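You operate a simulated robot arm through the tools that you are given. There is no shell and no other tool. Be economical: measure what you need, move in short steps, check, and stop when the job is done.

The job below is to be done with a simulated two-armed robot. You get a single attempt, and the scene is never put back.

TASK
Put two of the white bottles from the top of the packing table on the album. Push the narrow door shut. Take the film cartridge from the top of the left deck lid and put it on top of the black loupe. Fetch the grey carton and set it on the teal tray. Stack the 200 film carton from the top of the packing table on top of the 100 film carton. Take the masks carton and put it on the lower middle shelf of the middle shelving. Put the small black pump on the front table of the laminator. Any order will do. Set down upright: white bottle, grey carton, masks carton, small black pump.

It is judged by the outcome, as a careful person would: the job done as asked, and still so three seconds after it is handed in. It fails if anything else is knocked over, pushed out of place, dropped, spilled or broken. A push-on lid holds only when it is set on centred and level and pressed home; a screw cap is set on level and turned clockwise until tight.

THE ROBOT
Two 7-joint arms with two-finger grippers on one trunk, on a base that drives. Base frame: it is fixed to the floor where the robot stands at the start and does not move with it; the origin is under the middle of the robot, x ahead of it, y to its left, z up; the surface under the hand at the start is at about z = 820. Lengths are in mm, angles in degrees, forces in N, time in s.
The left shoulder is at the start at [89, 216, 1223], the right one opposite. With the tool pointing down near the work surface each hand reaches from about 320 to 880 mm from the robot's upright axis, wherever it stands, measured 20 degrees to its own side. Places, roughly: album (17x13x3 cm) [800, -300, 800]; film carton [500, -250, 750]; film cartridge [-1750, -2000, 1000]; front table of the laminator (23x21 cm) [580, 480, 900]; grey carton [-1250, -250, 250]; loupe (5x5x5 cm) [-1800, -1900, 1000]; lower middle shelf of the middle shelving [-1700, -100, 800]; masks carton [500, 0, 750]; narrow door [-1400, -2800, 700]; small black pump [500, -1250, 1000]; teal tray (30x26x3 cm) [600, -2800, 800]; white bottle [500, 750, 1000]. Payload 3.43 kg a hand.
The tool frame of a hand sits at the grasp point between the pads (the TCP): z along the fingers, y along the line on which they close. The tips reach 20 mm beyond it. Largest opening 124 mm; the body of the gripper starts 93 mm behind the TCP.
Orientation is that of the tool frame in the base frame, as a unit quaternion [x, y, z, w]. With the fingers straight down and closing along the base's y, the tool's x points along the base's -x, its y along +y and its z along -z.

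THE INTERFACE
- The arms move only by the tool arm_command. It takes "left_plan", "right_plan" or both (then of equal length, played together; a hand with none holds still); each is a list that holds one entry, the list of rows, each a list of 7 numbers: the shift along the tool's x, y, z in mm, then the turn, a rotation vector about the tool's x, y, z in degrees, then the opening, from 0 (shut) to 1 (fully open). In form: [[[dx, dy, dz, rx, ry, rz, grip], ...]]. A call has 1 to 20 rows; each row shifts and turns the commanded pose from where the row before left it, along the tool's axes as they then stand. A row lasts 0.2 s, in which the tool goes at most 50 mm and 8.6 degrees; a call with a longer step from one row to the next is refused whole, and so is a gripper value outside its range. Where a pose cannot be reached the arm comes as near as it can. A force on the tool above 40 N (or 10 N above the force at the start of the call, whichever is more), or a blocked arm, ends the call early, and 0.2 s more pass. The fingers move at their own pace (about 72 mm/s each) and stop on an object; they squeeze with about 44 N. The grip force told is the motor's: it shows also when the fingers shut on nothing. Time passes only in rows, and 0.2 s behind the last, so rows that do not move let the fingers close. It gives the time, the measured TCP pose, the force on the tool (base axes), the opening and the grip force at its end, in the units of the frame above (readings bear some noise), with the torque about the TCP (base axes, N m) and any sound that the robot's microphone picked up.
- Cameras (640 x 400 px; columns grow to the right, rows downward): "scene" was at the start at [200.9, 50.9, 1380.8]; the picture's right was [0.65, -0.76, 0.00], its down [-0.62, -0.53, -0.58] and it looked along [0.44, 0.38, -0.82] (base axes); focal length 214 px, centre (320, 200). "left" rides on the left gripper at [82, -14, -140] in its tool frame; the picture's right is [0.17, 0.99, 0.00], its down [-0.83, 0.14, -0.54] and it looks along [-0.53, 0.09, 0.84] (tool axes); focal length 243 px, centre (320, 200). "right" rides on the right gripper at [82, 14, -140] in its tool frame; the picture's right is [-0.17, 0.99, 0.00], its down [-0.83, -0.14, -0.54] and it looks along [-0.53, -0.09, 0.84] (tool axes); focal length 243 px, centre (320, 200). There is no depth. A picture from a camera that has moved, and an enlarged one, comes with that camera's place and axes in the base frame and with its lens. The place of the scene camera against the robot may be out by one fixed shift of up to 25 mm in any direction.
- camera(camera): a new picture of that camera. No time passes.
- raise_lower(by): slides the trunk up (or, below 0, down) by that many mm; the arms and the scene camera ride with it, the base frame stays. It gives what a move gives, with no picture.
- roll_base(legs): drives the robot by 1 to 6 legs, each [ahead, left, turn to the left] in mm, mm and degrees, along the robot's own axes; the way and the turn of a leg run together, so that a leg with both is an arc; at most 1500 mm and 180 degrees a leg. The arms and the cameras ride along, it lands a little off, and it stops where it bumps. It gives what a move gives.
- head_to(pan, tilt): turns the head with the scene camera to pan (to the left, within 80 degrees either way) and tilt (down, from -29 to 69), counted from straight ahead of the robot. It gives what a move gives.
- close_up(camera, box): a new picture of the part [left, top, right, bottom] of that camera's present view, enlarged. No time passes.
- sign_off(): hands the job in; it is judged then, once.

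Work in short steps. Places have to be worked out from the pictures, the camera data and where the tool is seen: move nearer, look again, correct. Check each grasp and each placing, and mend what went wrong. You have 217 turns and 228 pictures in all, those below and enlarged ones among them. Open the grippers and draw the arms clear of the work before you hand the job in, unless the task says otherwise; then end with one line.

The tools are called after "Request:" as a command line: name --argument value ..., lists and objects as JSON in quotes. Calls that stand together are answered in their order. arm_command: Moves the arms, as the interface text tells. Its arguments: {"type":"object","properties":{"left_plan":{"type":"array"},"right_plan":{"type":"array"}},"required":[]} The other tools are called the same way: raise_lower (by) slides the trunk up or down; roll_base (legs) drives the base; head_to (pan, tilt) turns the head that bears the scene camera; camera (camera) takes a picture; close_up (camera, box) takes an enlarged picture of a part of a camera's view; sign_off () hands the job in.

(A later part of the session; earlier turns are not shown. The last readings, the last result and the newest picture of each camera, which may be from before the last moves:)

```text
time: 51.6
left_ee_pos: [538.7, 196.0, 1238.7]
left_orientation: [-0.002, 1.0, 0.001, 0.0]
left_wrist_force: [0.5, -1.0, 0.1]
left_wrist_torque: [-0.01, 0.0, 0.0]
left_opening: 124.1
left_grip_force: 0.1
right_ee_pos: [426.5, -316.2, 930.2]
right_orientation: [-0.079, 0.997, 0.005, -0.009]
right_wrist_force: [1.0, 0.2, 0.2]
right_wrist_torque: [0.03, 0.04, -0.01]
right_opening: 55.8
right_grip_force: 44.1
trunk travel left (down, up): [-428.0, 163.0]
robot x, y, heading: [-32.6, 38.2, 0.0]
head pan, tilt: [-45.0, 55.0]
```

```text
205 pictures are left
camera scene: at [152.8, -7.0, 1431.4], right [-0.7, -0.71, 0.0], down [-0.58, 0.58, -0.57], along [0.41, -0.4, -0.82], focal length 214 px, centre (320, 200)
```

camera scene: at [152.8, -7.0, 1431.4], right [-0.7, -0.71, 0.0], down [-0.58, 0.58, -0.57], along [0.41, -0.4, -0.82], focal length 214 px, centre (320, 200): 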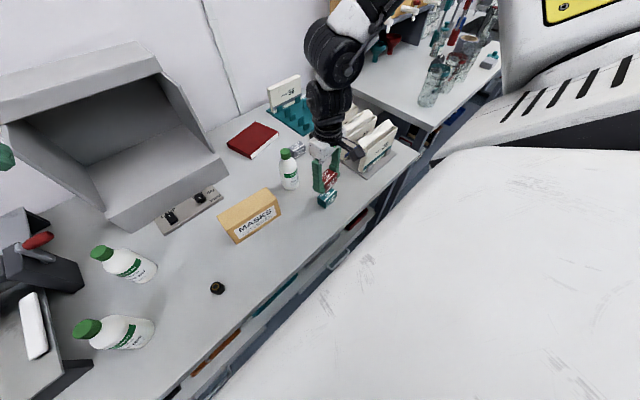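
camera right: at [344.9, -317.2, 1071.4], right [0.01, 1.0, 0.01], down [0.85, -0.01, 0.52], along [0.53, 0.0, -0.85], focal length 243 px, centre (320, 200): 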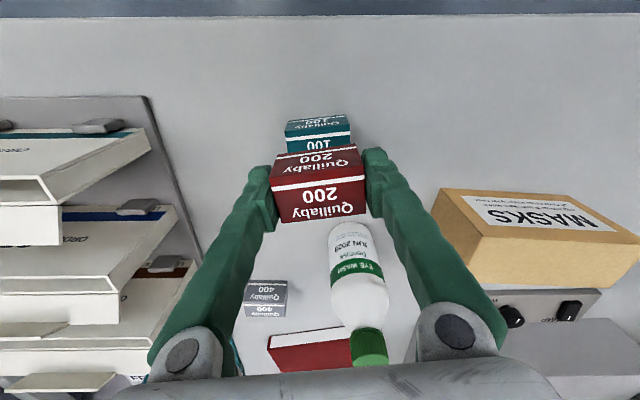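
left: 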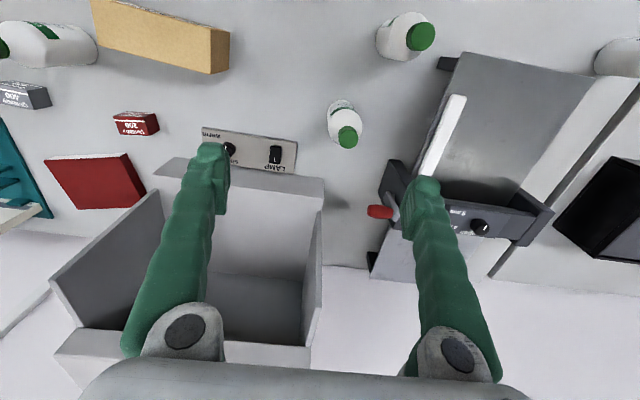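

It's aligned in y and yaw, and the near edges line up at TCP x≈426. I descend to about 900, then step gently by force.

Request:
arm_command --right_plan '[[[0, 0, 15, 0, 0, 0, 0], [0, 0, 13, 0, 0, 0, 0], [0, 0, 3, 0, 0, 0, 0], [0, 0, 3, 0, 0, 0, 0], [0, 0, 0, 0, 0, 0, 0]]]'

Request:
close_up --camera "scene" --box '[280, 140, 380, 230]'

Request:
close_up --camera "right" --box '[240, 80, 400, 240]'

```text
time: 52.8
left_ee_pos: [538.7, 196.5, 1239.6]
left_orientation: [-0.002, 1.0, -0.001, 0.0]
left_wrist_force: [-0.3, 0.1, 0.0]
left_wrist_torque: [-0.01, -0.01, -0.01]
left_opening: 124.2
left_grip_force: 0.1
right_ee_pos: [424.7, -317.6, 897.7]
right_orientation: [-0.079, 0.997, 0.005, -0.008]
right_wrist_force: [-0.2, -0.2, -0.7]
right_wrist_torque: [-0.01, 0.03, -0.02]
right_opening: 55.9
right_grip_force: 43.9
trunk travel left (down, up): [-428.0, 163.0]
robot x, y, heading: [-31.5, 40.2, 0.3]
head pan, tilt: [-45.0, 55.0]
```

```text
4.44 times, centred on (330, 185) of scene
camera zoom: at [152.8, -7.0, 1431.4], right [-0.7, -0.71, 0.0], down [-0.58, 0.58, -0.57], along [0.41, -0.4, -0.82], focal length 953 px, centre (276, 267)
```

zoom: 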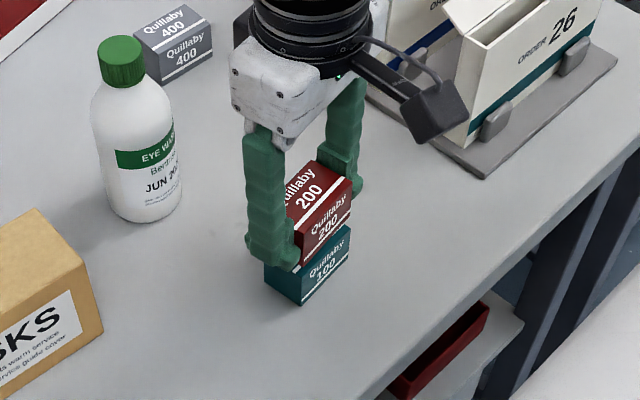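

```text
2.50 times, centred on (320, 160) of right
camera zoom: at [342.9, -317.4, 1038.4], right [0.01, 1.0, 0.01], down [0.85, -0.01, 0.53], along [0.53, 0.0, -0.85], focal length 606 px, centre (320, 300)
```

zoom: 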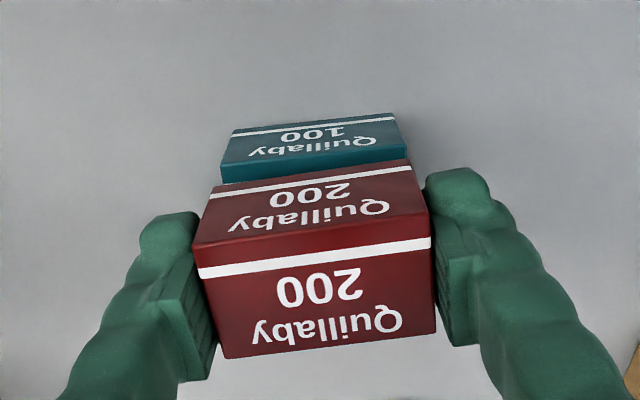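

It's nearly stacked and well aligned. I step down 2 mm at a time, watching the force.

Request:
arm_command --right_plan '[[[0, 0, 2, 0, 0, 0, 0], [0, 0, 2, 0, 0, 0, 0], [0, 0, 0, 0, 0, 0, 0]]]'

Request:
arm_command --right_plan '[[[0, 0, 2, 0, 0, 0, 0], [0, 0, 0, 0, 0, 0, 0]]]'

Request:
arm_command --right_plan '[[[0, 0, 2, 0, 0, 0, 0], [0, 0, 0, 0, 0, 0, 0]]]'

Request:
close_up --camera "scene" --box '[305, 160, 360, 215]'

```text
time: 53.6
left_ee_pos: [538.9, 195.8, 1240.9]
left_orientation: [-0.003, 1.0, 0.001, 0.0]
left_wrist_force: [0.8, -0.5, -0.3]
left_wrist_torque: [-0.01, -0.02, 0.01]
left_opening: 124.3
left_grip_force: 0.1
right_ee_pos: [425.7, -316.7, 894.4]
right_orientation: [-0.079, 0.997, 0.004, -0.007]
right_wrist_force: [0.0, 0.0, -0.9]
right_wrist_torque: [-0.02, 0.01, -0.02]
right_opening: 55.8
right_grip_force: 43.5
trunk travel left (down, up): [-428.0, 163.0]
robot x, y, heading: [-34.3, 39.6, 0.2]
head pan, tilt: [-45.0, 55.0]
```

```text
time: 54.2
left_ee_pos: [537.8, 197.1, 1240.2]
left_orientation: [-0.002, 1.0, 0.0, 0.001]
left_wrist_force: [0.0, 0.3, 0.6]
left_wrist_torque: [0.01, 0.02, -0.02]
left_opening: 124.1
left_grip_force: 0.1
right_ee_pos: [423.3, -317.7, 891.8]
right_orientation: [-0.079, 0.997, 0.004, -0.008]
right_wrist_force: [-0.3, -0.2, 0.2]
right_wrist_torque: [-0.03, -0.01, -0.01]
right_opening: 55.9
right_grip_force: 44.1
trunk travel left (down, up): [-428.0, 163.0]
robot x, y, heading: [-28.5, 37.9, 0.2]
head pan, tilt: [-45.0, 55.0]
```

```text
time: 54.8
left_ee_pos: [538.4, 196.1, 1241.3]
left_orientation: [-0.002, 1.0, 0.0, 0.0]
left_wrist_force: [0.2, -0.5, 1.5]
left_wrist_torque: [0.03, 0.0, -0.02]
left_opening: 124.0
left_grip_force: 0.1
right_ee_pos: [424.0, -317.5, 888.4]
right_orientation: [-0.079, 0.997, 0.006, -0.009]
right_wrist_force: [0.0, 0.1, -0.9]
right_wrist_torque: [-0.01, -0.02, 0.0]
right_opening: 55.8
right_grip_force: 44.5
trunk travel left (down, up): [-428.0, 163.0]
robot x, y, heading: [-31.0, 38.2, 0.4]
head pan, tilt: [-45.0, 55.0]
```

```text
7.27 times, centred on (332, 188) of scene
camera zoom: at [152.7, -7.0, 1431.4], right [-0.7, -0.71, 0.0], down [-0.58, 0.58, -0.57], along [0.41, -0.4, -0.82], focal length 1560 px, centre (229, 291)
```

zoom: 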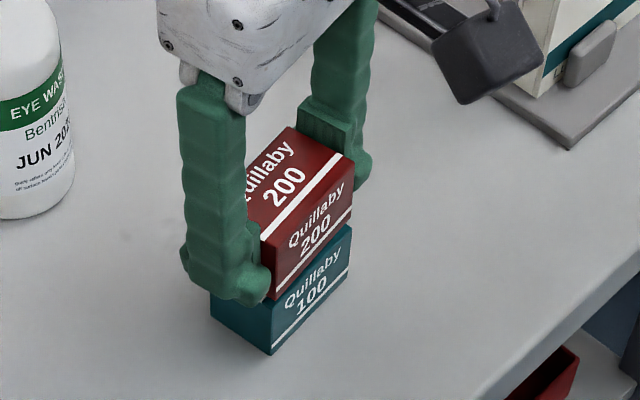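

No contact yet; I continue stepping.

Request:
arm_command --right_plan '[[[0, 0, 2, 0, 0, 0, 0], [0, 0, 0, 0, 0, 0, 0]]]'

Request:
arm_command --right_plan '[[[0, 0, 2, 0, 0, 0, 0], [0, 0, 0, 0, 0, 0, 0]]]'

Request:
close_up --camera "scene" --box '[305, 160, 360, 215]'

```text
time: 55.4
left_ee_pos: [538.2, 195.5, 1240.0]
left_orientation: [-0.002, 1.0, 0.0, 0.0]
left_wrist_force: [0.2, -0.3, 0.3]
left_wrist_torque: [0.0, 0.02, 0.02]
left_opening: 124.0
left_grip_force: 0.1
right_ee_pos: [423.8, -317.4, 888.0]
right_orientation: [-0.079, 0.997, 0.005, -0.009]
right_wrist_force: [0.2, 0.2, -0.8]
right_wrist_torque: [-0.01, -0.01, 0.01]
right_opening: 55.8
right_grip_force: 43.9
trunk travel left (down, up): [-428.0, 163.0]
robot x, y, heading: [-30.4, 37.6, 0.4]
head pan, tilt: [-45.0, 55.0]
```

```text
time: 56.0
left_ee_pos: [538.6, 197.3, 1240.2]
left_orientation: [-0.002, 1.0, 0.0, 0.0]
left_wrist_force: [-0.9, 0.5, 0.1]
left_wrist_torque: [0.01, 0.03, 0.0]
left_opening: 123.8
left_grip_force: 0.1
right_ee_pos: [424.2, -317.3, 886.3]
right_orientation: [-0.08, 0.997, 0.005, -0.007]
right_wrist_force: [-1.0, -0.3, 7.0]
right_wrist_torque: [-0.16, -0.11, -0.04]
right_opening: 56.1
right_grip_force: 43.6
trunk travel left (down, up): [-428.0, 163.0]
robot x, y, heading: [-33.5, 37.8, 0.1]
head pan, tilt: [-45.0, 55.0]
```

```text
7.27 times, centred on (332, 188) of scene
camera zoom: at [152.2, -6.8, 1431.5], right [-0.7, -0.71, 0.0], down [-0.58, 0.58, -0.57], along [0.41, -0.4, -0.82], focal length 1560 px, centre (229, 291)
```

zoom: 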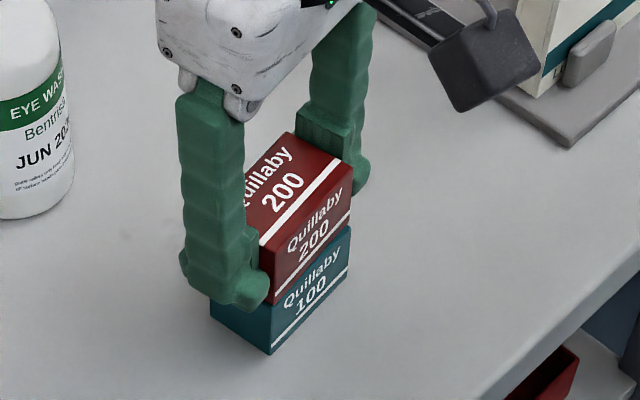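

Contact (7 N) at 886, so the carton height is 38. I release and go straight up.

Request:
arm_command --right_plan '[[[0, 0, -0.5, 0, 0, 0, 0.6], [0, 0, 0, 0, 0, 0, 0.7], [0, 0, 0, 0, 0, 0, 0.7], [0, 0, -40, 0, 0, 0, 0.7], [0, 0, -40, 0, 0, 0, 0.7], [0, 0, -40, 0, 0, 0, 1], [0, 0, 0, 0, 0, 0, 1]]]'

Request:
close_up --camera "scene" --box '[240, 120, 400, 220]'

Request:
camera --camera "right"

```text
time: 57.6
left_ee_pos: [538.5, 195.9, 1240.2]
left_orientation: [-0.001, 1.0, 0.0, 0.0]
left_wrist_force: [-0.2, 0.1, 0.3]
left_wrist_torque: [0.01, 0.03, -0.05]
left_opening: 124.3
left_grip_force: 0.0
right_ee_pos: [424.3, -320.7, 1006.9]
right_orientation: [-0.079, 0.997, 0.006, -0.009]
right_wrist_force: [-0.9, 0.4, -0.7]
right_wrist_torque: [0.0, 0.05, 0.0]
right_opening: 124.0
right_grip_force: 0.0
trunk travel left (down, up): [-428.0, 163.0]
robot x, y, heading: [-28.9, 38.6, -0.0]
head pan, tilt: [-45.0, 55.0]
```

```text
4.00 times, centred on (320, 170) of scene
camera zoom: at [153.1, -7.2, 1431.3], right [-0.7, -0.71, 0.0], down [-0.58, 0.58, -0.57], along [0.41, -0.4, -0.82], focal length 858 px, centre (320, 320)
```

zoom: 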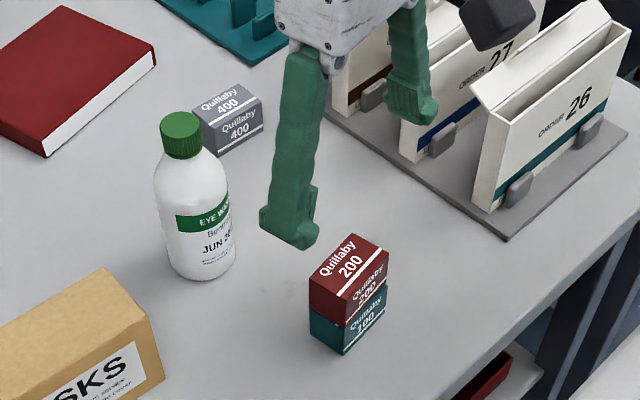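

```text
199 pictures are left
camera right: at [343.9, -320.5, 1148.2], right [0.01, 1.0, 0.01], down [0.85, -0.01, 0.52], along [0.52, 0.0, -0.85], focal length 243 px, centre (320, 200)
```

right: 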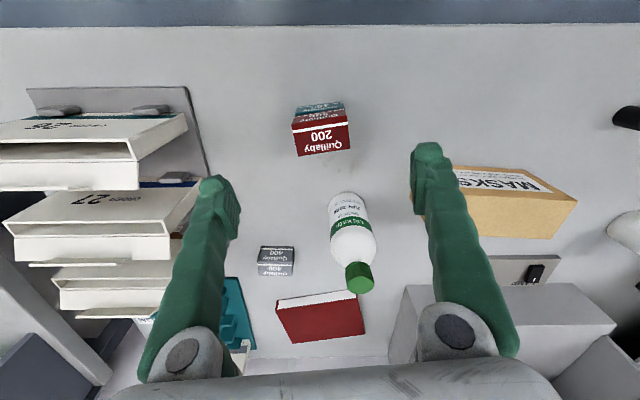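

The 200 carton is stacked. Next is the first bottle, near (563,-276). I raise the hand and drive the base forward-left so the bottle and album are both in the right arm's zone.

Request:
arm_command --right_plan '[[[0, 0, -30, 0, 0, 4, 1], [0, 0, -20, 0, 0, 4.5, 1], [0, 0, 0, 0, 0, 0, 1]]]'

Request:
roll_base --legs '[[150, 65, 0]]'

Request:
camera --camera "right"

```text
time: 58.4
left_ee_pos: [539.0, 196.1, 1240.8]
left_orientation: [-0.001, 1.0, 0.0, 0.0]
left_wrist_force: [0.7, -0.4, -0.2]
left_wrist_torque: [0.01, 0.0, 0.02]
left_opening: 124.1
left_grip_force: 0.1
right_ee_pos: [426.1, -319.9, 1057.2]
right_orientation: [-0.005, 1.0, 0.004, -0.008]
right_wrist_force: [0.2, -0.1, -0.9]
right_wrist_torque: [-0.02, -0.04, -0.02]
right_opening: 123.9
right_grip_force: 0.1
trunk travel left (down, up): [-428.0, 163.0]
robot x, y, heading: [-30.1, 37.7, 0.5]
head pan, tilt: [-45.0, 55.0]
```

```text
time: 59.9
left_ee_pos: [686.0, 258.7, 1241.8]
left_orientation: [0.0, 1.0, 0.0, 0.001]
left_wrist_force: [-0.9, -0.6, -0.7]
left_wrist_torque: [-0.01, 0.0, 0.04]
left_opening: 124.0
left_grip_force: 0.0
right_ee_pos: [571.3, -256.4, 1056.8]
right_orientation: [-0.004, 1.0, 0.005, -0.008]
right_wrist_force: [0.9, 0.0, 0.2]
right_wrist_torque: [0.02, 0.0, 0.01]
right_opening: 124.0
right_grip_force: 0.0
trunk travel left (down, up): [-428.0, 163.0]
robot x, y, heading: [115.7, 104.8, 0.0]
head pan, tilt: [-45.0, 55.0]
```

```text
198 pictures are left
camera right: at [490.8, -244.6, 1198.7], right [0.16, 0.99, 0.01], down [0.84, -0.14, 0.53], along [0.52, -0.08, -0.85], focal length 243 px, centre (320, 200)
```

right: 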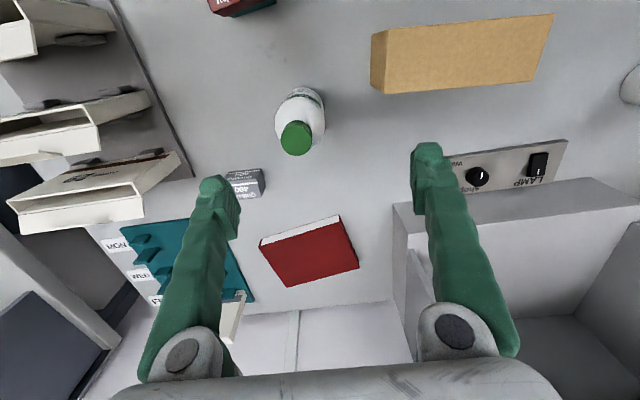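

The bottle axis is at about (561,-277). I centre, correct the 0.9° pitch, descend to z≈888, and close.

Request:
arm_command --right_plan '[[[10, -21, 0, 0, -0.9, 0, 1], [0, 0, 43, 0, 0, 0, 1], [0, 0, 43, 0, 0, 0, 1], [0, 0, 43, 0, 0, 0, 1], [0, 0, 40, 0, 0, 0, 1], [0, 0, 0, 0, 0, 0, 1]]]'

Request:
camera --camera "right"

```text
time: 61.3
left_ee_pos: [686.0, 259.9, 1240.7]
left_orientation: [0.0, 1.0, 0.001, 0.0]
left_wrist_force: [-0.3, 1.1, -1.0]
left_wrist_torque: [-0.02, -0.02, 0.02]
left_opening: 124.1
left_grip_force: 0.1
right_ee_pos: [562.7, -275.1, 887.7]
right_orientation: [-0.005, 1.0, 0.004, -0.001]
right_wrist_force: [-0.4, -0.1, 0.0]
right_wrist_torque: [0.02, 0.02, 0.01]
right_opening: 124.1
right_grip_force: 0.0
trunk travel left (down, up): [-428.0, 163.0]
robot x, y, heading: [115.4, 106.1, 0.3]
head pan, tilt: [-45.0, 55.0]
```

```text
197 pictures are left
camera right: at [479.8, -263.5, 1027.9], right [0.16, 0.99, 0.01], down [0.83, -0.14, 0.54], along [0.53, -0.08, -0.84], focal length 243 px, centre (320, 200)
```

right: 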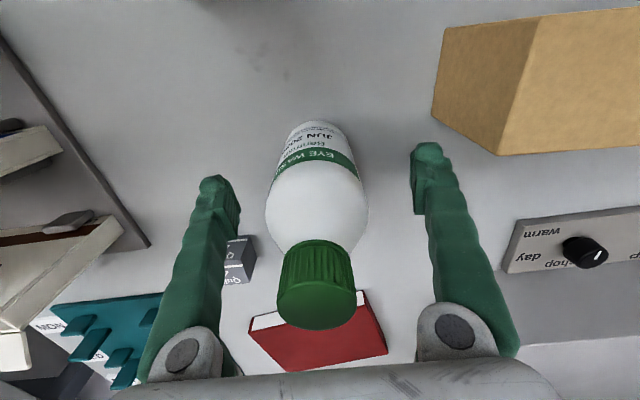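

The bottle is between the fingers; closing.

Request:
arm_command --right_plan '[[[0, 0, 0, 0, 0, 0, 0], [0, 0, 0, 0, 0, 0, 0], [0, 0, 0, 0, 0, 0, 0], [0, 0, -40, 0, 0, 0, 0], [0, 0, -40, 0, 0, 0, 0], [0, 0, 0, 0, 0, 0, 0]]]'

Request:
camera --camera "right"

```text
time: 62.7
left_ee_pos: [688.1, 258.3, 1238.7]
left_orientation: [0.0, 1.0, 0.001, 0.0]
left_wrist_force: [0.6, 0.0, -0.4]
left_wrist_torque: [-0.02, 0.0, -0.01]
left_opening: 123.8
left_grip_force: 0.1
right_ee_pos: [561.7, -275.5, 967.7]
right_orientation: [-0.004, 1.0, 0.004, 0.0]
right_wrist_force: [-0.3, -0.2, -1.8]
right_wrist_torque: [0.0, 0.03, 0.02]
right_opening: 55.7
right_grip_force: 43.8
trunk travel left (down, up): [-428.0, 163.0]
robot x, y, heading: [120.7, 103.0, 0.1]
head pan, tilt: [-45.0, 55.0]
```

```text
196 pictures are left
camera right: at [479.7, -264.2, 1108.5], right [0.16, 0.99, 0.01], down [0.83, -0.14, 0.54], along [0.53, -0.08, -0.84], focal length 243 px, centre (320, 200)
```

right: 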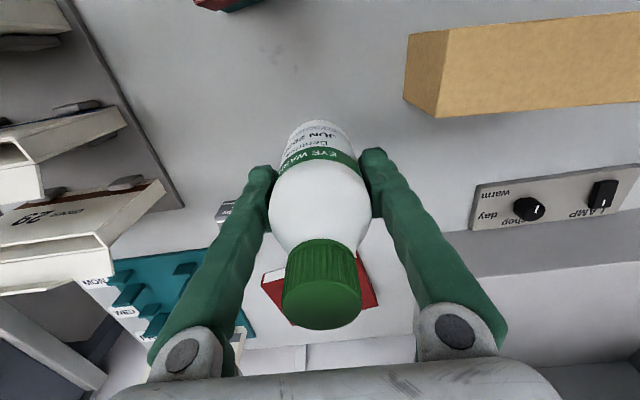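

Held firmly (56 mm); it stands at TCP 888 on the table, so about 918 on the album. I drive 30 further ahead and extend toward the album's right spot (829,-355), testing reach.

Request:
roll_base --legs '[[30, 0, 0]]'

Request:
arm_command --right_plan '[[[-40, -14, 0, 0, 0, 0, 0], [-40, -14, 0, 0, 0, 0, 0], [-40, -14, 0, 0, 0, 0, 0], [-40, -14, 0, 0, 0, 0, 0], [-40, -14, 0, 0, 0, 0, 0], [-37, -10, 0, 0, 0, 0, 0], [0, 0, 0, 0, 0, 0, 0]]]'

Request:
camera --camera "right"

```text
time: 63.6
left_ee_pos: [710.6, 259.9, 1244.1]
left_orientation: [0.0, 1.0, 0.0, 0.002]
left_wrist_force: [-0.3, 1.1, 0.0]
left_wrist_torque: [-0.02, -0.05, -0.02]
left_opening: 123.9
left_grip_force: 0.0
right_ee_pos: [585.8, -274.0, 971.8]
right_orientation: [-0.004, 1.0, 0.005, 0.001]
right_wrist_force: [-0.2, 1.0, -2.7]
right_wrist_torque: [0.0, -0.03, -0.01]
right_opening: 55.8
right_grip_force: 43.6
trunk travel left (down, up): [-428.0, 163.0]
robot x, y, heading: [147.5, 102.8, -0.1]
head pan, tilt: [-45.0, 55.0]
```

```text
time: 65.2
left_ee_pos: [714.5, 259.2, 1240.5]
left_orientation: [0.0, 1.0, 0.0, 0.001]
left_wrist_force: [-0.8, 0.2, 0.0]
left_wrist_torque: [-0.01, -0.02, -0.01]
left_opening: 123.9
left_grip_force: 0.1
right_ee_pos: [825.6, -356.3, 968.0]
right_orientation: [-0.005, 1.0, 0.005, -0.002]
right_wrist_force: [0.0, -0.4, -3.5]
right_wrist_torque: [-0.01, -0.02, 0.0]
right_opening: 55.7
right_grip_force: 44.1
trunk travel left (down, up): [-428.0, 163.0]
robot x, y, heading: [144.9, 104.2, 0.1]
head pan, tilt: [-45.0, 55.0]
```

```text
195 pictures are left
camera right: at [743.4, -344.4, 1107.8], right [0.16, 0.99, 0.01], down [0.83, -0.14, 0.54], along [0.53, -0.08, -0.84], focal length 243 px, centre (320, 200)
```

right: 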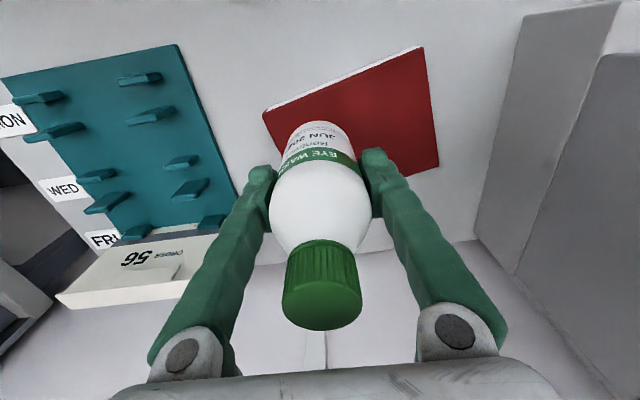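

Reach is fine. The album centre is about (838,-318), so I nudge to (834,-358) and lower gently to about 920.

Request:
arm_command --right_plan '[[[-9, -2, 15, 0, 0, 0, 0], [0, 0, 17, 0, 0, 0, 0], [0, 0, 13, 0, 0, 0, 0], [0, 0, 0, 0, 0, 0, 0]]]'

Request:
close_up --camera "right" --box '[220, 40, 460, 190]'

```text
time: 66.2
left_ee_pos: [716.4, 259.4, 1239.9]
left_orientation: [0.0, 1.0, -0.001, 0.001]
left_wrist_force: [-0.4, -0.5, -0.3]
left_wrist_torque: [-0.03, 0.0, 0.0]
left_opening: 124.2
left_grip_force: 0.2
right_ee_pos: [837.7, -356.3, 921.6]
right_orientation: [-0.005, 1.0, 0.004, 0.0]
right_wrist_force: [-0.8, -0.1, -2.0]
right_wrist_torque: [0.01, 0.04, 0.02]
right_opening: 55.5
right_grip_force: 44.4
trunk travel left (down, up): [-428.0, 163.0]
robot x, y, heading: [147.9, 104.8, -0.3]
head pan, tilt: [-45.0, 55.0]
```

```text
2.67 times, centred on (340, 115) of right
camera zoom: at [755.5, -344.2, 1062.0], right [0.16, 0.99, 0.01], down [0.83, -0.14, 0.54], along [0.53, -0.08, -0.84], focal length 647 px, centre (267, 427)
```

zoom: 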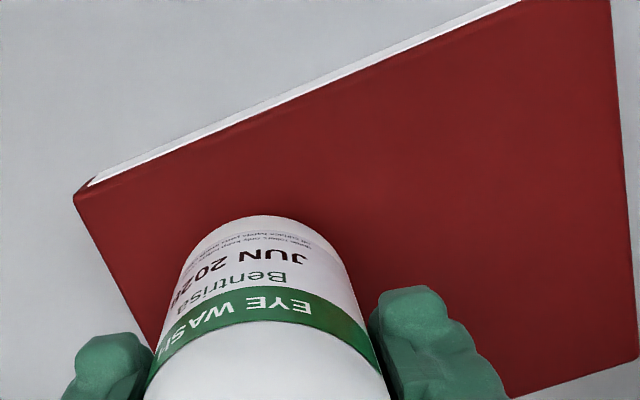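

Position looks good. I step down to contact.

Request:
arm_command --right_plan '[[[0, 0, 2, 0, 0, 0, 0], [0, 0, 0, 0, 0, 0, 0]]]'

Request:
arm_command --right_plan '[[[0, 0, 2, 0, 0, 0, 0], [0, 0, 0, 0, 0, 0, 0]]]'

Request:
arm_command --right_plan '[[[0, 0, 2, 0, 0, 0, 0], [0, 0, 0, 0, 0, 0, 0]]]'

```text
time: 66.8
left_ee_pos: [713.9, 260.1, 1241.3]
left_orientation: [-0.001, 1.0, 0.0, 0.001]
left_wrist_force: [0.1, -0.7, 0.3]
left_wrist_torque: [-0.02, 0.01, 0.01]
left_opening: 124.1
left_grip_force: 0.1
right_ee_pos: [836.6, -355.9, 921.1]
right_orientation: [-0.004, 1.0, 0.004, 0.0]
right_wrist_force: [0.4, -0.1, -3.1]
right_wrist_torque: [0.01, 0.0, 0.01]
right_opening: 55.6
right_grip_force: 43.9
trunk travel left (down, up): [-428.0, 163.0]
robot x, y, heading: [143.8, 106.4, 0.0]
head pan, tilt: [-45.0, 55.0]
```

```text
time: 67.4
left_ee_pos: [715.4, 259.9, 1241.1]
left_orientation: [0.0, 1.0, 0.0, 0.001]
left_wrist_force: [-0.2, -0.2, 0.4]
left_wrist_torque: [-0.03, 0.04, -0.02]
left_opening: 124.0
left_grip_force: 0.0
right_ee_pos: [837.1, -356.2, 919.8]
right_orientation: [-0.004, 1.0, 0.004, -0.001]
right_wrist_force: [0.4, -0.5, -2.6]
right_wrist_torque: [0.0, -0.01, 0.01]
right_opening: 55.5
right_grip_force: 43.9
trunk travel left (down, up): [-428.0, 163.0]
robot x, y, heading: [142.1, 103.9, 0.1]
head pan, tilt: [-45.0, 55.0]
```

```text
time: 68.0
left_ee_pos: [715.3, 259.1, 1241.7]
left_orientation: [0.0, 1.0, 0.0, 0.001]
left_wrist_force: [-0.5, -0.6, 0.3]
left_wrist_torque: [0.03, 0.0, -0.02]
left_opening: 123.8
left_grip_force: 0.0
right_ee_pos: [836.7, -355.6, 916.7]
right_orientation: [-0.004, 1.0, 0.004, 0.0]
right_wrist_force: [0.0, 0.9, -2.3]
right_wrist_torque: [-0.06, 0.0, 0.0]
right_opening: 55.6
right_grip_force: 44.7
trunk travel left (down, up): [-428.0, 163.0]
robot x, y, heading: [141.3, 102.8, 0.3]
head pan, tilt: [-45.0, 55.0]
```

Request:
arm_command --right_plan '[[[0, 0, 1.5, 0, 0, 0, 0], [0, 0, 0, 0, 0, 0, 0]]]'

Request:
arm_command --right_plan '[[[0, 0, 1.5, 0, 0, 0, 0], [0, 0, 0, 0, 0, 0, 0]]]'

Request:
arm_command --right_plan '[[[0, 0, 1.5, 0, 0, 0, 0], [0, 0, 0, 0, 0, 0, 0]]]'

```text
time: 68.6
left_ee_pos: [715.4, 259.4, 1240.7]
left_orientation: [0.0, 1.0, 0.001, 0.001]
left_wrist_force: [-0.2, -0.2, -0.6]
left_wrist_torque: [-0.03, -0.03, -0.01]
left_opening: 124.2
left_grip_force: 0.0
right_ee_pos: [836.9, -355.3, 915.3]
right_orientation: [-0.004, 1.0, 0.005, 0.0]
right_wrist_force: [0.0, 0.7, -2.0]
right_wrist_torque: [-0.01, 0.0, 0.0]
right_opening: 55.6
right_grip_force: 44.0
trunk travel left (down, up): [-428.0, 163.0]
robot x, y, heading: [143.8, 104.0, -0.1]
head pan, tilt: [-45.0, 55.0]
```

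```text
time: 69.2
left_ee_pos: [715.2, 260.6, 1240.6]
left_orientation: [0.001, 1.0, 0.0, 0.001]
left_wrist_force: [-0.4, 0.8, -0.3]
left_wrist_torque: [0.0, 0.01, 0.02]
left_opening: 123.8
left_grip_force: 0.0
right_ee_pos: [837.3, -354.7, 913.8]
right_orientation: [-0.005, 1.0, 0.005, -0.002]
right_wrist_force: [-0.1, 0.2, -0.1]
right_wrist_torque: [0.05, 0.04, -0.02]
right_opening: 55.5
right_grip_force: 44.2
trunk travel left (down, up): [-428.0, 163.0]
robot x, y, heading: [144.6, 103.3, 0.2]
head pan, tilt: [-45.0, 55.0]
```

```text
time: 69.8
left_ee_pos: [714.9, 260.3, 1241.6]
left_orientation: [0.001, 1.0, -0.001, 0.002]
left_wrist_force: [0.3, 0.0, -0.7]
left_wrist_torque: [-0.05, 0.02, -0.05]
left_opening: 124.0
left_grip_force: 0.0
right_ee_pos: [835.7, -354.9, 913.2]
right_orientation: [-0.003, 1.0, 0.004, 0.0]
right_wrist_force: [-0.8, -2.3, 9.5]
right_wrist_torque: [-0.03, 0.22, 0.02]
right_opening: 55.5
right_grip_force: 43.7
trunk travel left (down, up): [-428.0, 163.0]
robot x, y, heading: [147.6, 105.9, 0.3]
head pan, tilt: [-45.0, 55.0]
```

Contact at 913. I release and rise clear, then look for the second bottle with the head.

Request:
arm_command --right_plan '[[[0, 0, -1, 0, 0, 0, 0.65], [0, 0, 0, 0, 0, 0, 0.65], [0, 0, 0, 0, 0, 0, 0.65], [0, 0, -40, 0, 0, 0, 0.65], [0, 0, -40, 0, 0, 0, 0.7], [0, 0, -40, 0, 0, 0, 0.8], [0, 0, -40, 0, 0, 0, 1], [0, 0, 0, 0, 0, 0, 1]]]'

Request:
camera --camera "right"

Request:
head_to --pan 15 --tilt 50

Request:
camera --camera "scene"

```text
time: 71.6
left_ee_pos: [715.5, 259.3, 1240.6]
left_orientation: [0.0, 1.0, 0.001, 0.0]
left_wrist_force: [-0.2, -0.1, -0.6]
left_wrist_torque: [0.01, 0.05, 0.02]
left_opening: 124.0
left_grip_force: 0.0
right_ee_pos: [826.5, -359.1, 1068.3]
right_orientation: [-0.004, 1.0, 0.006, 0.001]
right_wrist_force: [-0.3, -0.3, 0.0]
right_wrist_torque: [0.0, 0.01, -0.01]
right_opening: 124.2
right_grip_force: 0.0
right hand out of reach, approached as far as the arm can: row 7
trunk travel left (down, up): [-428.0, 163.0]
robot x, y, heading: [148.8, 102.8, 0.0]
head pan, tilt: [-45.0, 55.0]
```

```text
193 pictures are left
camera right: at [743.2, -346.6, 1208.3], right [0.16, 0.99, 0.01], down [0.83, -0.14, 0.54], along [0.53, -0.08, -0.84], focal length 243 px, centre (320, 200)
```

right: 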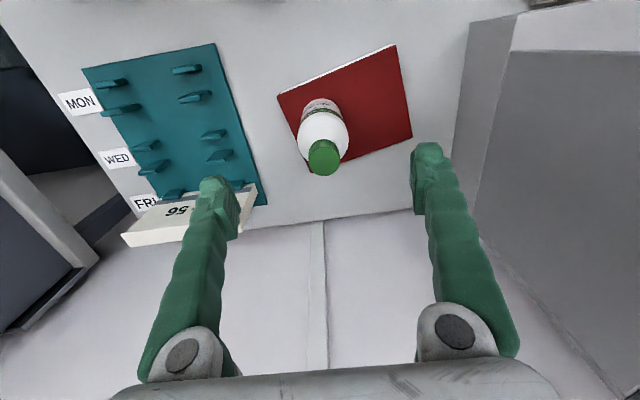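

```text
time: 72.9
left_ee_pos: [715.7, 259.3, 1240.8]
left_orientation: [0.0, 1.0, 0.0, 0.001]
left_wrist_force: [-0.2, 0.1, 0.1]
left_wrist_torque: [-0.02, 0.01, -0.04]
left_opening: 123.6
left_grip_force: 0.0
right_ee_pos: [825.8, -357.0, 1069.1]
right_orientation: [-0.004, 1.0, 0.005, 0.002]
right_wrist_force: [0.0, 0.1, -0.5]
right_wrist_torque: [0.03, 0.01, 0.0]
right_opening: 123.9
right_grip_force: 0.1
trunk travel left (down, up): [-428.0, 163.0]
robot x, y, heading: [144.6, 102.7, 0.2]
head pan, tilt: [15.0, 50.0]
```

```text
192 pictures are left
camera scene: at [352.3, 128.6, 1437.9], right [0.26, -0.97, 0.0], down [-0.74, -0.2, -0.64], along [0.62, 0.17, -0.77], focal length 214 px, centre (320, 200)
```

scene: 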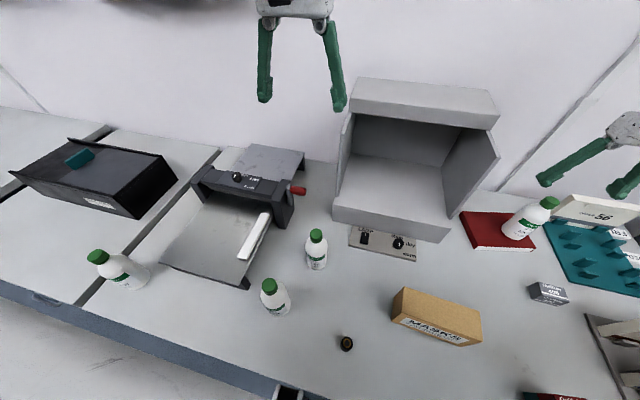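

The first bottle stands on the album. Next is the nearer of the two left bottles, near (452,280). I back up, drive left, then bring the right hand over with its fingers yawed to close along x, clear of the laminator.

Request:
roll_base --legs '[[-230, 0, 0], [0, 527, 0]]'

Request:
arm_command --right_plan '[[[0, 0, 0, 0, 0, -8.5, 1], [0, 0, 0, 0, 0, -8.5, 1], [0, 0, 0, 0, 0, -8.5, 1], [0, 0, 0, 0, 0, -8.5, 1], [0, 0, 0, 0, 0, -8.5, 1], [0, 0, 0, 0, 0, -8.5, 1], [0, 0, 0, 0, 0, -8.5, 1], [0, 0, 0, 0, 0, -8.5, 1], [0, 0, 0, 0, 0, -8.5, 1], [0, 0, 0, 0, 0, -8.5, 1], [0, 0, 0, 0, 0, -5, 1], [0, 0, 0, 0, 0, 0, 1]]]'

Request:
camera --camera "right"

```text
time: 82.1
left_ee_pos: [484.0, 795.3, 1240.2]
left_orientation: [-0.001, 1.0, 0.001, 0.001]
left_wrist_force: [-0.3, -0.5, 0.5]
left_wrist_torque: [0.0, -0.01, 0.03]
left_opening: 124.2
left_grip_force: 0.1
right_ee_pos: [595.4, 176.7, 1067.7]
right_orientation: [-0.006, 1.0, 0.006, 0.002]
right_wrist_force: [0.7, -1.3, 0.3]
right_wrist_torque: [-0.04, 0.0, -0.01]
right_opening: 124.1
right_grip_force: 0.0
trunk travel left (down, up): [-428.0, 163.0]
robot x, y, heading: [-85.1, 635.8, 0.1]
head pan, tilt: [15.0, 50.0]
```

```text
time: 84.7
left_ee_pos: [483.6, 793.9, 1241.4]
left_orientation: [-0.001, 1.0, 0.0, 0.001]
left_wrist_force: [0.9, -0.9, -1.4]
left_wrist_torque: [-0.02, 0.01, -0.02]
left_opening: 124.1
left_grip_force: 0.1
right_ee_pos: [594.8, 177.4, 1068.4]
right_orientation: [0.711, -0.703, -0.002, -0.006]
right_wrist_force: [-0.1, 0.7, 0.7]
right_wrist_torque: [0.0, 0.0, -0.01]
right_opening: 124.2
right_grip_force: 0.2
trunk travel left (down, up): [-428.0, 163.0]
robot x, y, heading: [-87.3, 642.1, 0.3]
head pan, tilt: [15.0, 50.0]
```

```text
191 pictures are left
camera right: at [581.8, 93.8, 1207.5], right [-0.99, 0.15, 0.0], down [0.13, 0.83, 0.55], along [0.09, 0.54, -0.84], focal length 243 px, centre (320, 200)
```

right: 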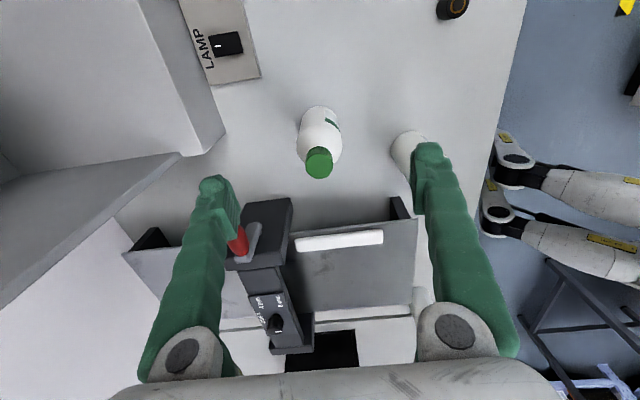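

The bottle right by the hand is at about (600,203), with plenty of clearance, so I take that one. I centre and descend to z≈888.

Request:
arm_command --right_plan '[[[-26, -6, 0, 0, 0, 0, 1], [0, 0, 45, 0, 0, 0, 1], [0, 0, 45, 0, 0, 0, 1], [0, 0, 45, 0, 0, 0, 1], [0, 0, 45, 0, 0, 0, 1], [0, 0, 0, 0, 0, 0, 1]]]'

Request:
camera --camera "right"

```text
time: 86.1
left_ee_pos: [482.8, 795.6, 1240.8]
left_orientation: [-0.001, 1.0, 0.001, 0.001]
left_wrist_force: [-0.9, 0.5, -0.9]
left_wrist_torque: [0.0, 0.01, 0.02]
left_opening: 123.9
left_grip_force: 0.1
right_ee_pos: [594.7, 203.7, 888.5]
right_orientation: [0.712, -0.703, -0.001, -0.006]
right_wrist_force: [-0.2, 0.5, 0.2]
right_wrist_torque: [-0.02, 0.0, 0.02]
right_opening: 124.1
right_grip_force: 0.2
right hand out of reach, approached as far as the arm can: row 1
trunk travel left (down, up): [-428.0, 163.0]
robot x, y, heading: [-88.7, 638.6, 0.0]
head pan, tilt: [15.0, 50.0]
```

```text
190 pictures are left
camera right: at [580.6, 120.1, 1027.4], right [-0.99, 0.15, 0.0], down [0.13, 0.83, 0.55], along [0.09, 0.54, -0.84], focal length 243 px, centre (320, 200)
```

right: 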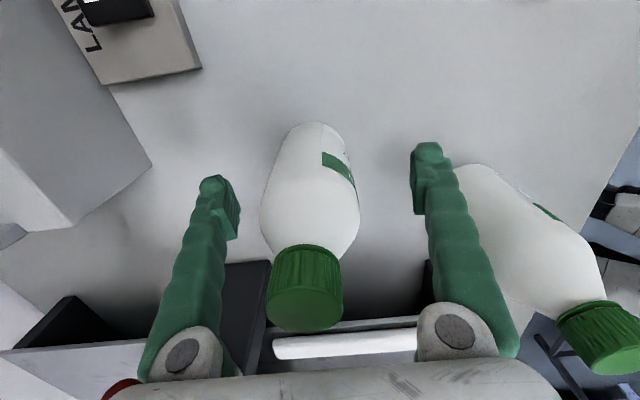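

Bottle between fingers, the other bottle just outside. Closing and lifting.

Request:
arm_command --right_plan '[[[0, -4, 0, 0, 0, 0, 0.3], [0, 0, 0, 0, 0, 0, 0], [0, 0, 0, 0, 0, 0, 0], [0, 0, 0, 0, 0, 0, 0], [0, 0, -40, 0, 0, 0, 0], [0, 0, -40, 0, 0, 0, 0], [0, 0, -40, 0, 0, 0, 0], [0, 0, 0, 0, 0, 0, 0]]]'

Request:
camera --camera "right"

```text
time: 87.9
left_ee_pos: [483.4, 794.9, 1239.5]
left_orientation: [-0.001, 1.0, 0.0, 0.001]
left_wrist_force: [-0.9, -0.1, 0.8]
left_wrist_torque: [0.03, 0.0, 0.0]
left_opening: 124.1
left_grip_force: 0.1
right_ee_pos: [602.0, 205.0, 1007.9]
right_orientation: [0.71, -0.704, -0.002, -0.004]
right_wrist_force: [0.2, 0.6, -3.5]
right_wrist_torque: [-0.05, 0.0, 0.02]
right_opening: 55.8
right_grip_force: 43.6
trunk travel left (down, up): [-428.0, 163.0]
robot x, y, heading: [-84.1, 640.3, 0.1]
head pan, tilt: [15.0, 50.0]
```

```text
189 pictures are left
camera right: at [587.2, 119.8, 1146.9], right [-0.99, 0.15, 0.0], down [0.13, 0.83, 0.55], along [0.09, 0.54, -0.84], focal length 243 px, centre (320, 200)
```

right: 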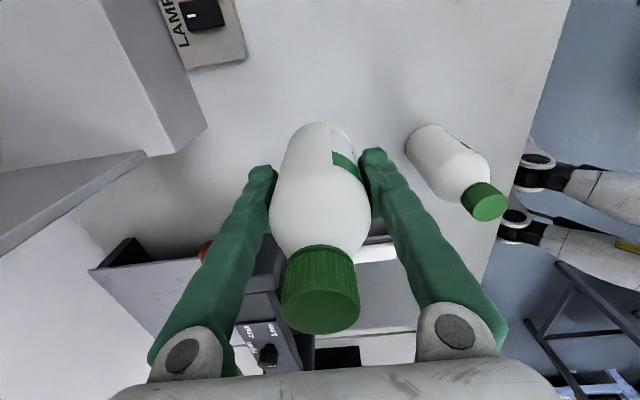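

Held. I drive right 480, then ahead 130, to arrive short of the album's left spot.

Request:
roll_base --legs '[[0, -480, 0], [130, 0, 0]]'

Request:
camera --camera "right"

```text
time: 95.9
left_ee_pos: [613.3, 315.8, 1241.1]
left_orientation: [-0.004, 1.0, 0.0, 0.002]
left_wrist_force: [-0.6, -0.2, 0.5]
left_wrist_torque: [-0.01, 0.0, 0.0]
left_opening: 123.9
left_grip_force: 0.0
right_ee_pos: [733.7, -275.3, 1009.5]
right_orientation: [0.713, -0.701, -0.002, -0.006]
right_wrist_force: [-0.1, 0.1, -2.9]
right_wrist_torque: [0.0, -0.07, 0.01]
right_opening: 55.4
right_grip_force: 44.4
trunk travel left (down, up): [-428.0, 163.0]
robot x, y, heading: [47.9, 155.8, 0.5]
head pan, tilt: [15.0, 50.0]
```

```text
188 pictures are left
camera right: at [720.6, -358.5, 1148.1], right [-0.99, 0.15, 0.0], down [0.12, 0.83, 0.55], along [0.08, 0.54, -0.84], focal length 243 px, centre (320, 200)
```

right: 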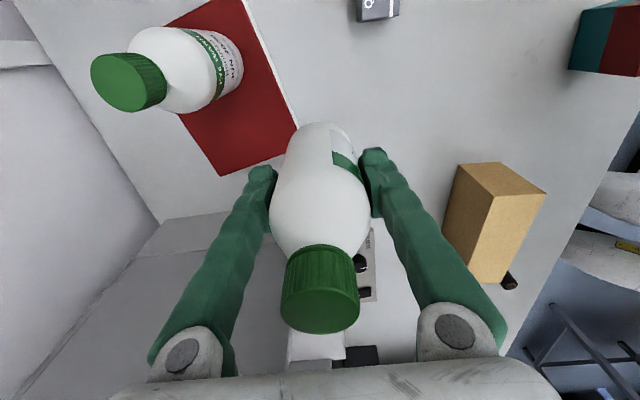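

I drive ahead 88 more and lower the bottle to about z=930.

Request:
roll_base --legs '[[88, 0, 0]]'

Request:
camera --camera "right"

```text
time: 97.1
left_ee_pos: [701.7, 316.9, 1241.4]
left_orientation: [-0.003, 1.0, 0.0, 0.001]
left_wrist_force: [-0.3, 0.1, -0.3]
left_wrist_torque: [0.03, -0.03, 0.0]
left_opening: 123.9
left_grip_force: 0.1
right_ee_pos: [822.3, -274.5, 1008.3]
right_orientation: [0.713, -0.702, -0.002, -0.005]
right_wrist_force: [-0.6, -0.3, -3.3]
right_wrist_torque: [0.03, -0.03, 0.01]
right_opening: 55.4
right_grip_force: 44.0
trunk travel left (down, up): [-428.0, 163.0]
robot x, y, heading: [132.9, 157.7, 0.5]
head pan, tilt: [15.0, 50.0]
```

```text
187 pictures are left
camera right: at [808.6, -357.8, 1147.8], right [-0.99, 0.15, 0.0], down [0.12, 0.83, 0.55], along [0.08, 0.54, -0.84], focal length 243 px, centre (320, 200)
```

right: 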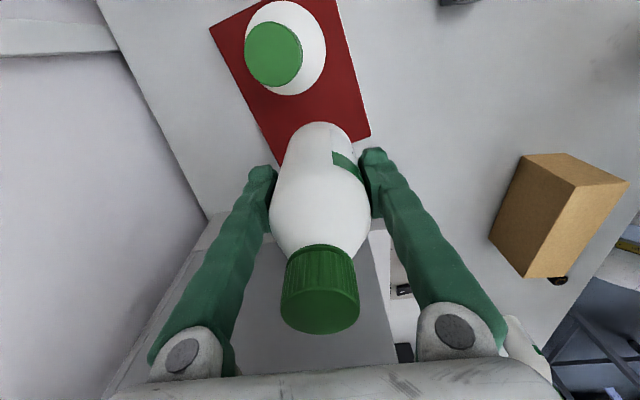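

The bottle centre should move about 9 mm toward the album's middle. I lower to ≈920.

Request:
arm_command --right_plan '[[[9, 0, 20, 0, 0, 0, 0], [0, 0, 30, 0, 0, 0, 0], [0, 0, 25, 0, 0, 0, 0], [0, 0, 12, 0, 0, 0, 0], [0, 0, 0, 0, 0, 0, 0]]]'

Request:
arm_command --right_plan '[[[0, 0, 2, 0, 0, 0, 0], [0, 0, 0, 0, 0, 0, 0]]]'

Request:
camera --camera "right"

```text
time: 98.3
left_ee_pos: [704.4, 316.1, 1241.1]
left_orientation: [-0.002, 1.0, 0.0, 0.001]
left_wrist_force: [-0.6, 0.0, 0.7]
left_wrist_torque: [-0.04, -0.03, 0.02]
left_opening: 123.8
left_grip_force: 0.1
right_ee_pos: [823.0, -283.8, 921.3]
right_orientation: [0.712, -0.702, -0.003, -0.005]
right_wrist_force: [-0.5, -0.7, -2.9]
right_wrist_torque: [-0.01, 0.01, 0.02]
right_opening: 55.6
right_grip_force: 44.1
trunk travel left (down, up): [-428.0, 163.0]
robot x, y, heading: [132.8, 160.5, 0.3]
head pan, tilt: [15.0, 50.0]
```

```text
time: 98.9
left_ee_pos: [704.8, 316.9, 1240.7]
left_orientation: [-0.003, 1.0, 0.0, 0.001]
left_wrist_force: [0.6, 0.6, 1.2]
left_wrist_torque: [0.03, -0.02, -0.04]
left_opening: 123.9
left_grip_force: 0.1
right_ee_pos: [822.3, -283.9, 919.8]
right_orientation: [0.712, -0.702, -0.003, -0.005]
right_wrist_force: [-0.6, 0.6, -2.1]
right_wrist_torque: [-0.02, 0.01, -0.03]
right_opening: 55.4
right_grip_force: 44.1
trunk travel left (down, up): [-428.0, 163.0]
robot x, y, heading: [132.6, 155.6, 0.4]
head pan, tilt: [15.0, 50.0]
```

```text
186 pictures are left
camera right: at [809.8, -366.7, 1058.0], right [-0.99, 0.15, 0.0], down [0.12, 0.83, 0.55], along [0.08, 0.54, -0.84], focal length 243 px, centre (320, 200)
```

right: 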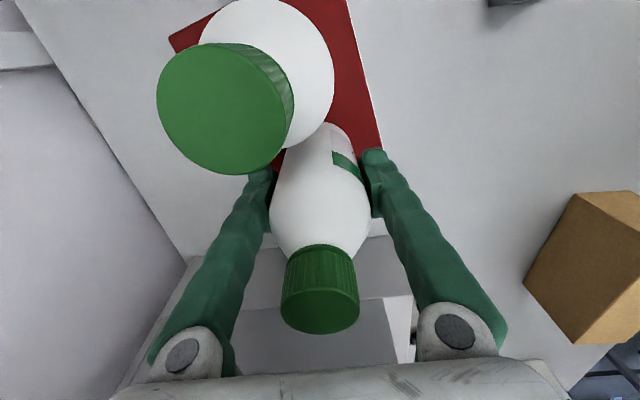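

Camera passes above the first bottle. I continue stepping down.

Request:
arm_command --right_plan '[[[0, 0, 2, 0, 0, 0, 0], [0, 0, 0, 0, 0, 0, 0]]]'

Request:
arm_command --right_plan '[[[0, 0, 2, 0, 0, 0, 0], [0, 0, 0, 0, 0, 0, 0]]]'

Request:
arm_command --right_plan '[[[0, 0, 1.5, 0, 0, 0, 0], [0, 0, 0, 0, 0, 0, 0]]]'

Request:
arm_command --right_plan '[[[0, 0, 1.5, 0, 0, 0, 0], [0, 0, 0, 0, 0, 0, 0]]]'

```text
time: 99.5
left_ee_pos: [703.0, 316.9, 1241.8]
left_orientation: [-0.004, 1.0, 0.0, 0.001]
left_wrist_force: [0.0, 0.2, -0.5]
left_wrist_torque: [-0.03, 0.03, 0.01]
left_opening: 123.9
left_grip_force: 0.1
right_ee_pos: [823.3, -282.6, 916.7]
right_orientation: [0.713, -0.701, -0.003, -0.005]
right_wrist_force: [0.1, 0.0, -2.4]
right_wrist_torque: [0.01, -0.01, 0.0]
right_opening: 55.8
right_grip_force: 43.7
trunk travel left (down, up): [-428.0, 163.0]
robot x, y, heading: [133.8, 155.1, 0.2]
head pan, tilt: [15.0, 50.0]
```

```text
time: 100.1
left_ee_pos: [703.1, 316.4, 1239.9]
left_orientation: [-0.003, 1.0, 0.0, 0.001]
left_wrist_force: [-0.2, -0.3, 0.2]
left_wrist_torque: [0.0, -0.02, -0.02]
left_opening: 124.0
left_grip_force: 0.1
right_ee_pos: [822.5, -282.6, 913.9]
right_orientation: [0.712, -0.702, -0.002, -0.005]
right_wrist_force: [-0.1, -1.1, -2.7]
right_wrist_torque: [0.01, -0.01, -0.02]
right_opening: 55.5
right_grip_force: 43.9
trunk travel left (down, up): [-428.0, 163.0]
robot x, y, heading: [136.2, 156.8, 0.5]
head pan, tilt: [15.0, 50.0]
```

```text
time: 100.7
left_ee_pos: [703.0, 316.3, 1241.0]
left_orientation: [-0.004, 1.0, 0.0, 0.001]
left_wrist_force: [0.2, -0.3, -0.3]
left_wrist_torque: [0.0, 0.02, 0.01]
left_opening: 123.9
left_grip_force: 0.2
right_ee_pos: [823.6, -284.2, 913.3]
right_orientation: [0.712, -0.702, -0.003, -0.004]
right_wrist_force: [0.8, -0.3, -1.6]
right_wrist_torque: [0.02, 0.02, 0.04]
right_opening: 55.6
right_grip_force: 43.6
trunk travel left (down, up): [-428.0, 163.0]
robot x, y, heading: [132.3, 156.1, 0.6]
head pan, tilt: [15.0, 50.0]
```

```text
time: 101.3
left_ee_pos: [702.9, 317.2, 1241.0]
left_orientation: [-0.004, 1.0, 0.0, 0.0]
left_wrist_force: [-0.9, 0.0, -0.5]
left_wrist_torque: [-0.02, 0.03, -0.01]
left_opening: 124.1
left_grip_force: 0.1
right_ee_pos: [822.3, -282.1, 913.4]
right_orientation: [0.713, -0.702, -0.002, -0.006]
right_wrist_force: [1.2, -2.0, 5.0]
right_wrist_torque: [-0.17, 0.14, 0.03]
right_opening: 55.6
right_grip_force: 43.6
trunk travel left (down, up): [-428.0, 163.0]
robot x, y, heading: [136.8, 154.5, 0.4]
head pan, tilt: [15.0, 50.0]
```

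Contact. Release, rise, and check.

Request:
arm_command --right_plan '[[[0, 0, -1, 0, 0, 0, 0.7], [0, 0, 0, 0, 0, 0, 0.7], [0, 0, 0, 0, 0, 0, 0.7], [0, 0, -40, 0, 0, 0, 0.7], [0, 0, -40, 0, 0, 0, 0.7], [0, 0, -40, 0, 0, 0, 0.8], [0, 0, -40, 0, 0, 0, 1], [0, 0, 0, 0, 0, 0, 1]]]'

Request:
head_to --pan -35 --tilt 45

Request:
camera --camera "scene"

```text
time: 103.1
left_ee_pos: [703.2, 318.0, 1242.0]
left_orientation: [-0.004, 1.0, 0.0, 0.001]
left_wrist_force: [0.6, -1.0, 0.1]
left_wrist_torque: [0.01, 0.02, -0.02]
left_opening: 123.8
left_grip_force: 0.0
right_ee_pos: [816.6, -286.1, 1072.8]
right_orientation: [0.712, -0.702, -0.001, -0.007]
right_wrist_force: [0.2, -0.3, -0.1]
right_wrist_torque: [-0.02, -0.02, -0.01]
right_opening: 124.2
right_grip_force: 0.0
right hand out of reach, approached as far as the arm can: row 7
trunk travel left (down, up): [-428.0, 163.0]
robot x, y, heading: [134.3, 155.5, 0.5]
head pan, tilt: [15.0, 50.0]
```

```text
time: 104.3
left_ee_pos: [702.8, 316.5, 1241.7]
left_orientation: [-0.003, 1.0, 0.0, 0.001]
left_wrist_force: [0.2, -0.5, 0.4]
left_wrist_torque: [0.04, 0.05, 0.0]
left_opening: 123.9
left_grip_force: 0.1
right_ee_pos: [816.6, -285.0, 1072.6]
right_orientation: [0.713, -0.701, -0.002, -0.006]
right_wrist_force: [-0.3, 0.0, 0.8]
right_wrist_torque: [-0.02, 0.03, -0.02]
right_opening: 124.3
right_grip_force: 0.0
trunk travel left (down, up): [-428.0, 163.0]
robot x, y, heading: [134.4, 158.0, 0.5]
head pan, tilt: [-35.0, 45.0]
```

```text
185 pictures are left
camera scene: at [334.0, 116.5, 1444.8], right [-0.57, -0.82, 0.0], down [-0.58, 0.4, -0.71], along [0.58, -0.4, -0.71], focal length 214 px, centre (320, 200)
```

scene: 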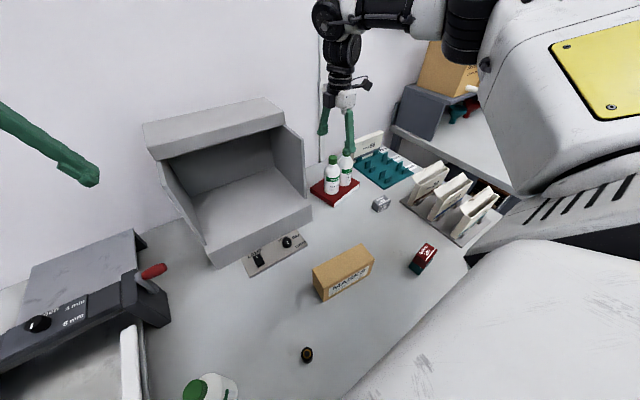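

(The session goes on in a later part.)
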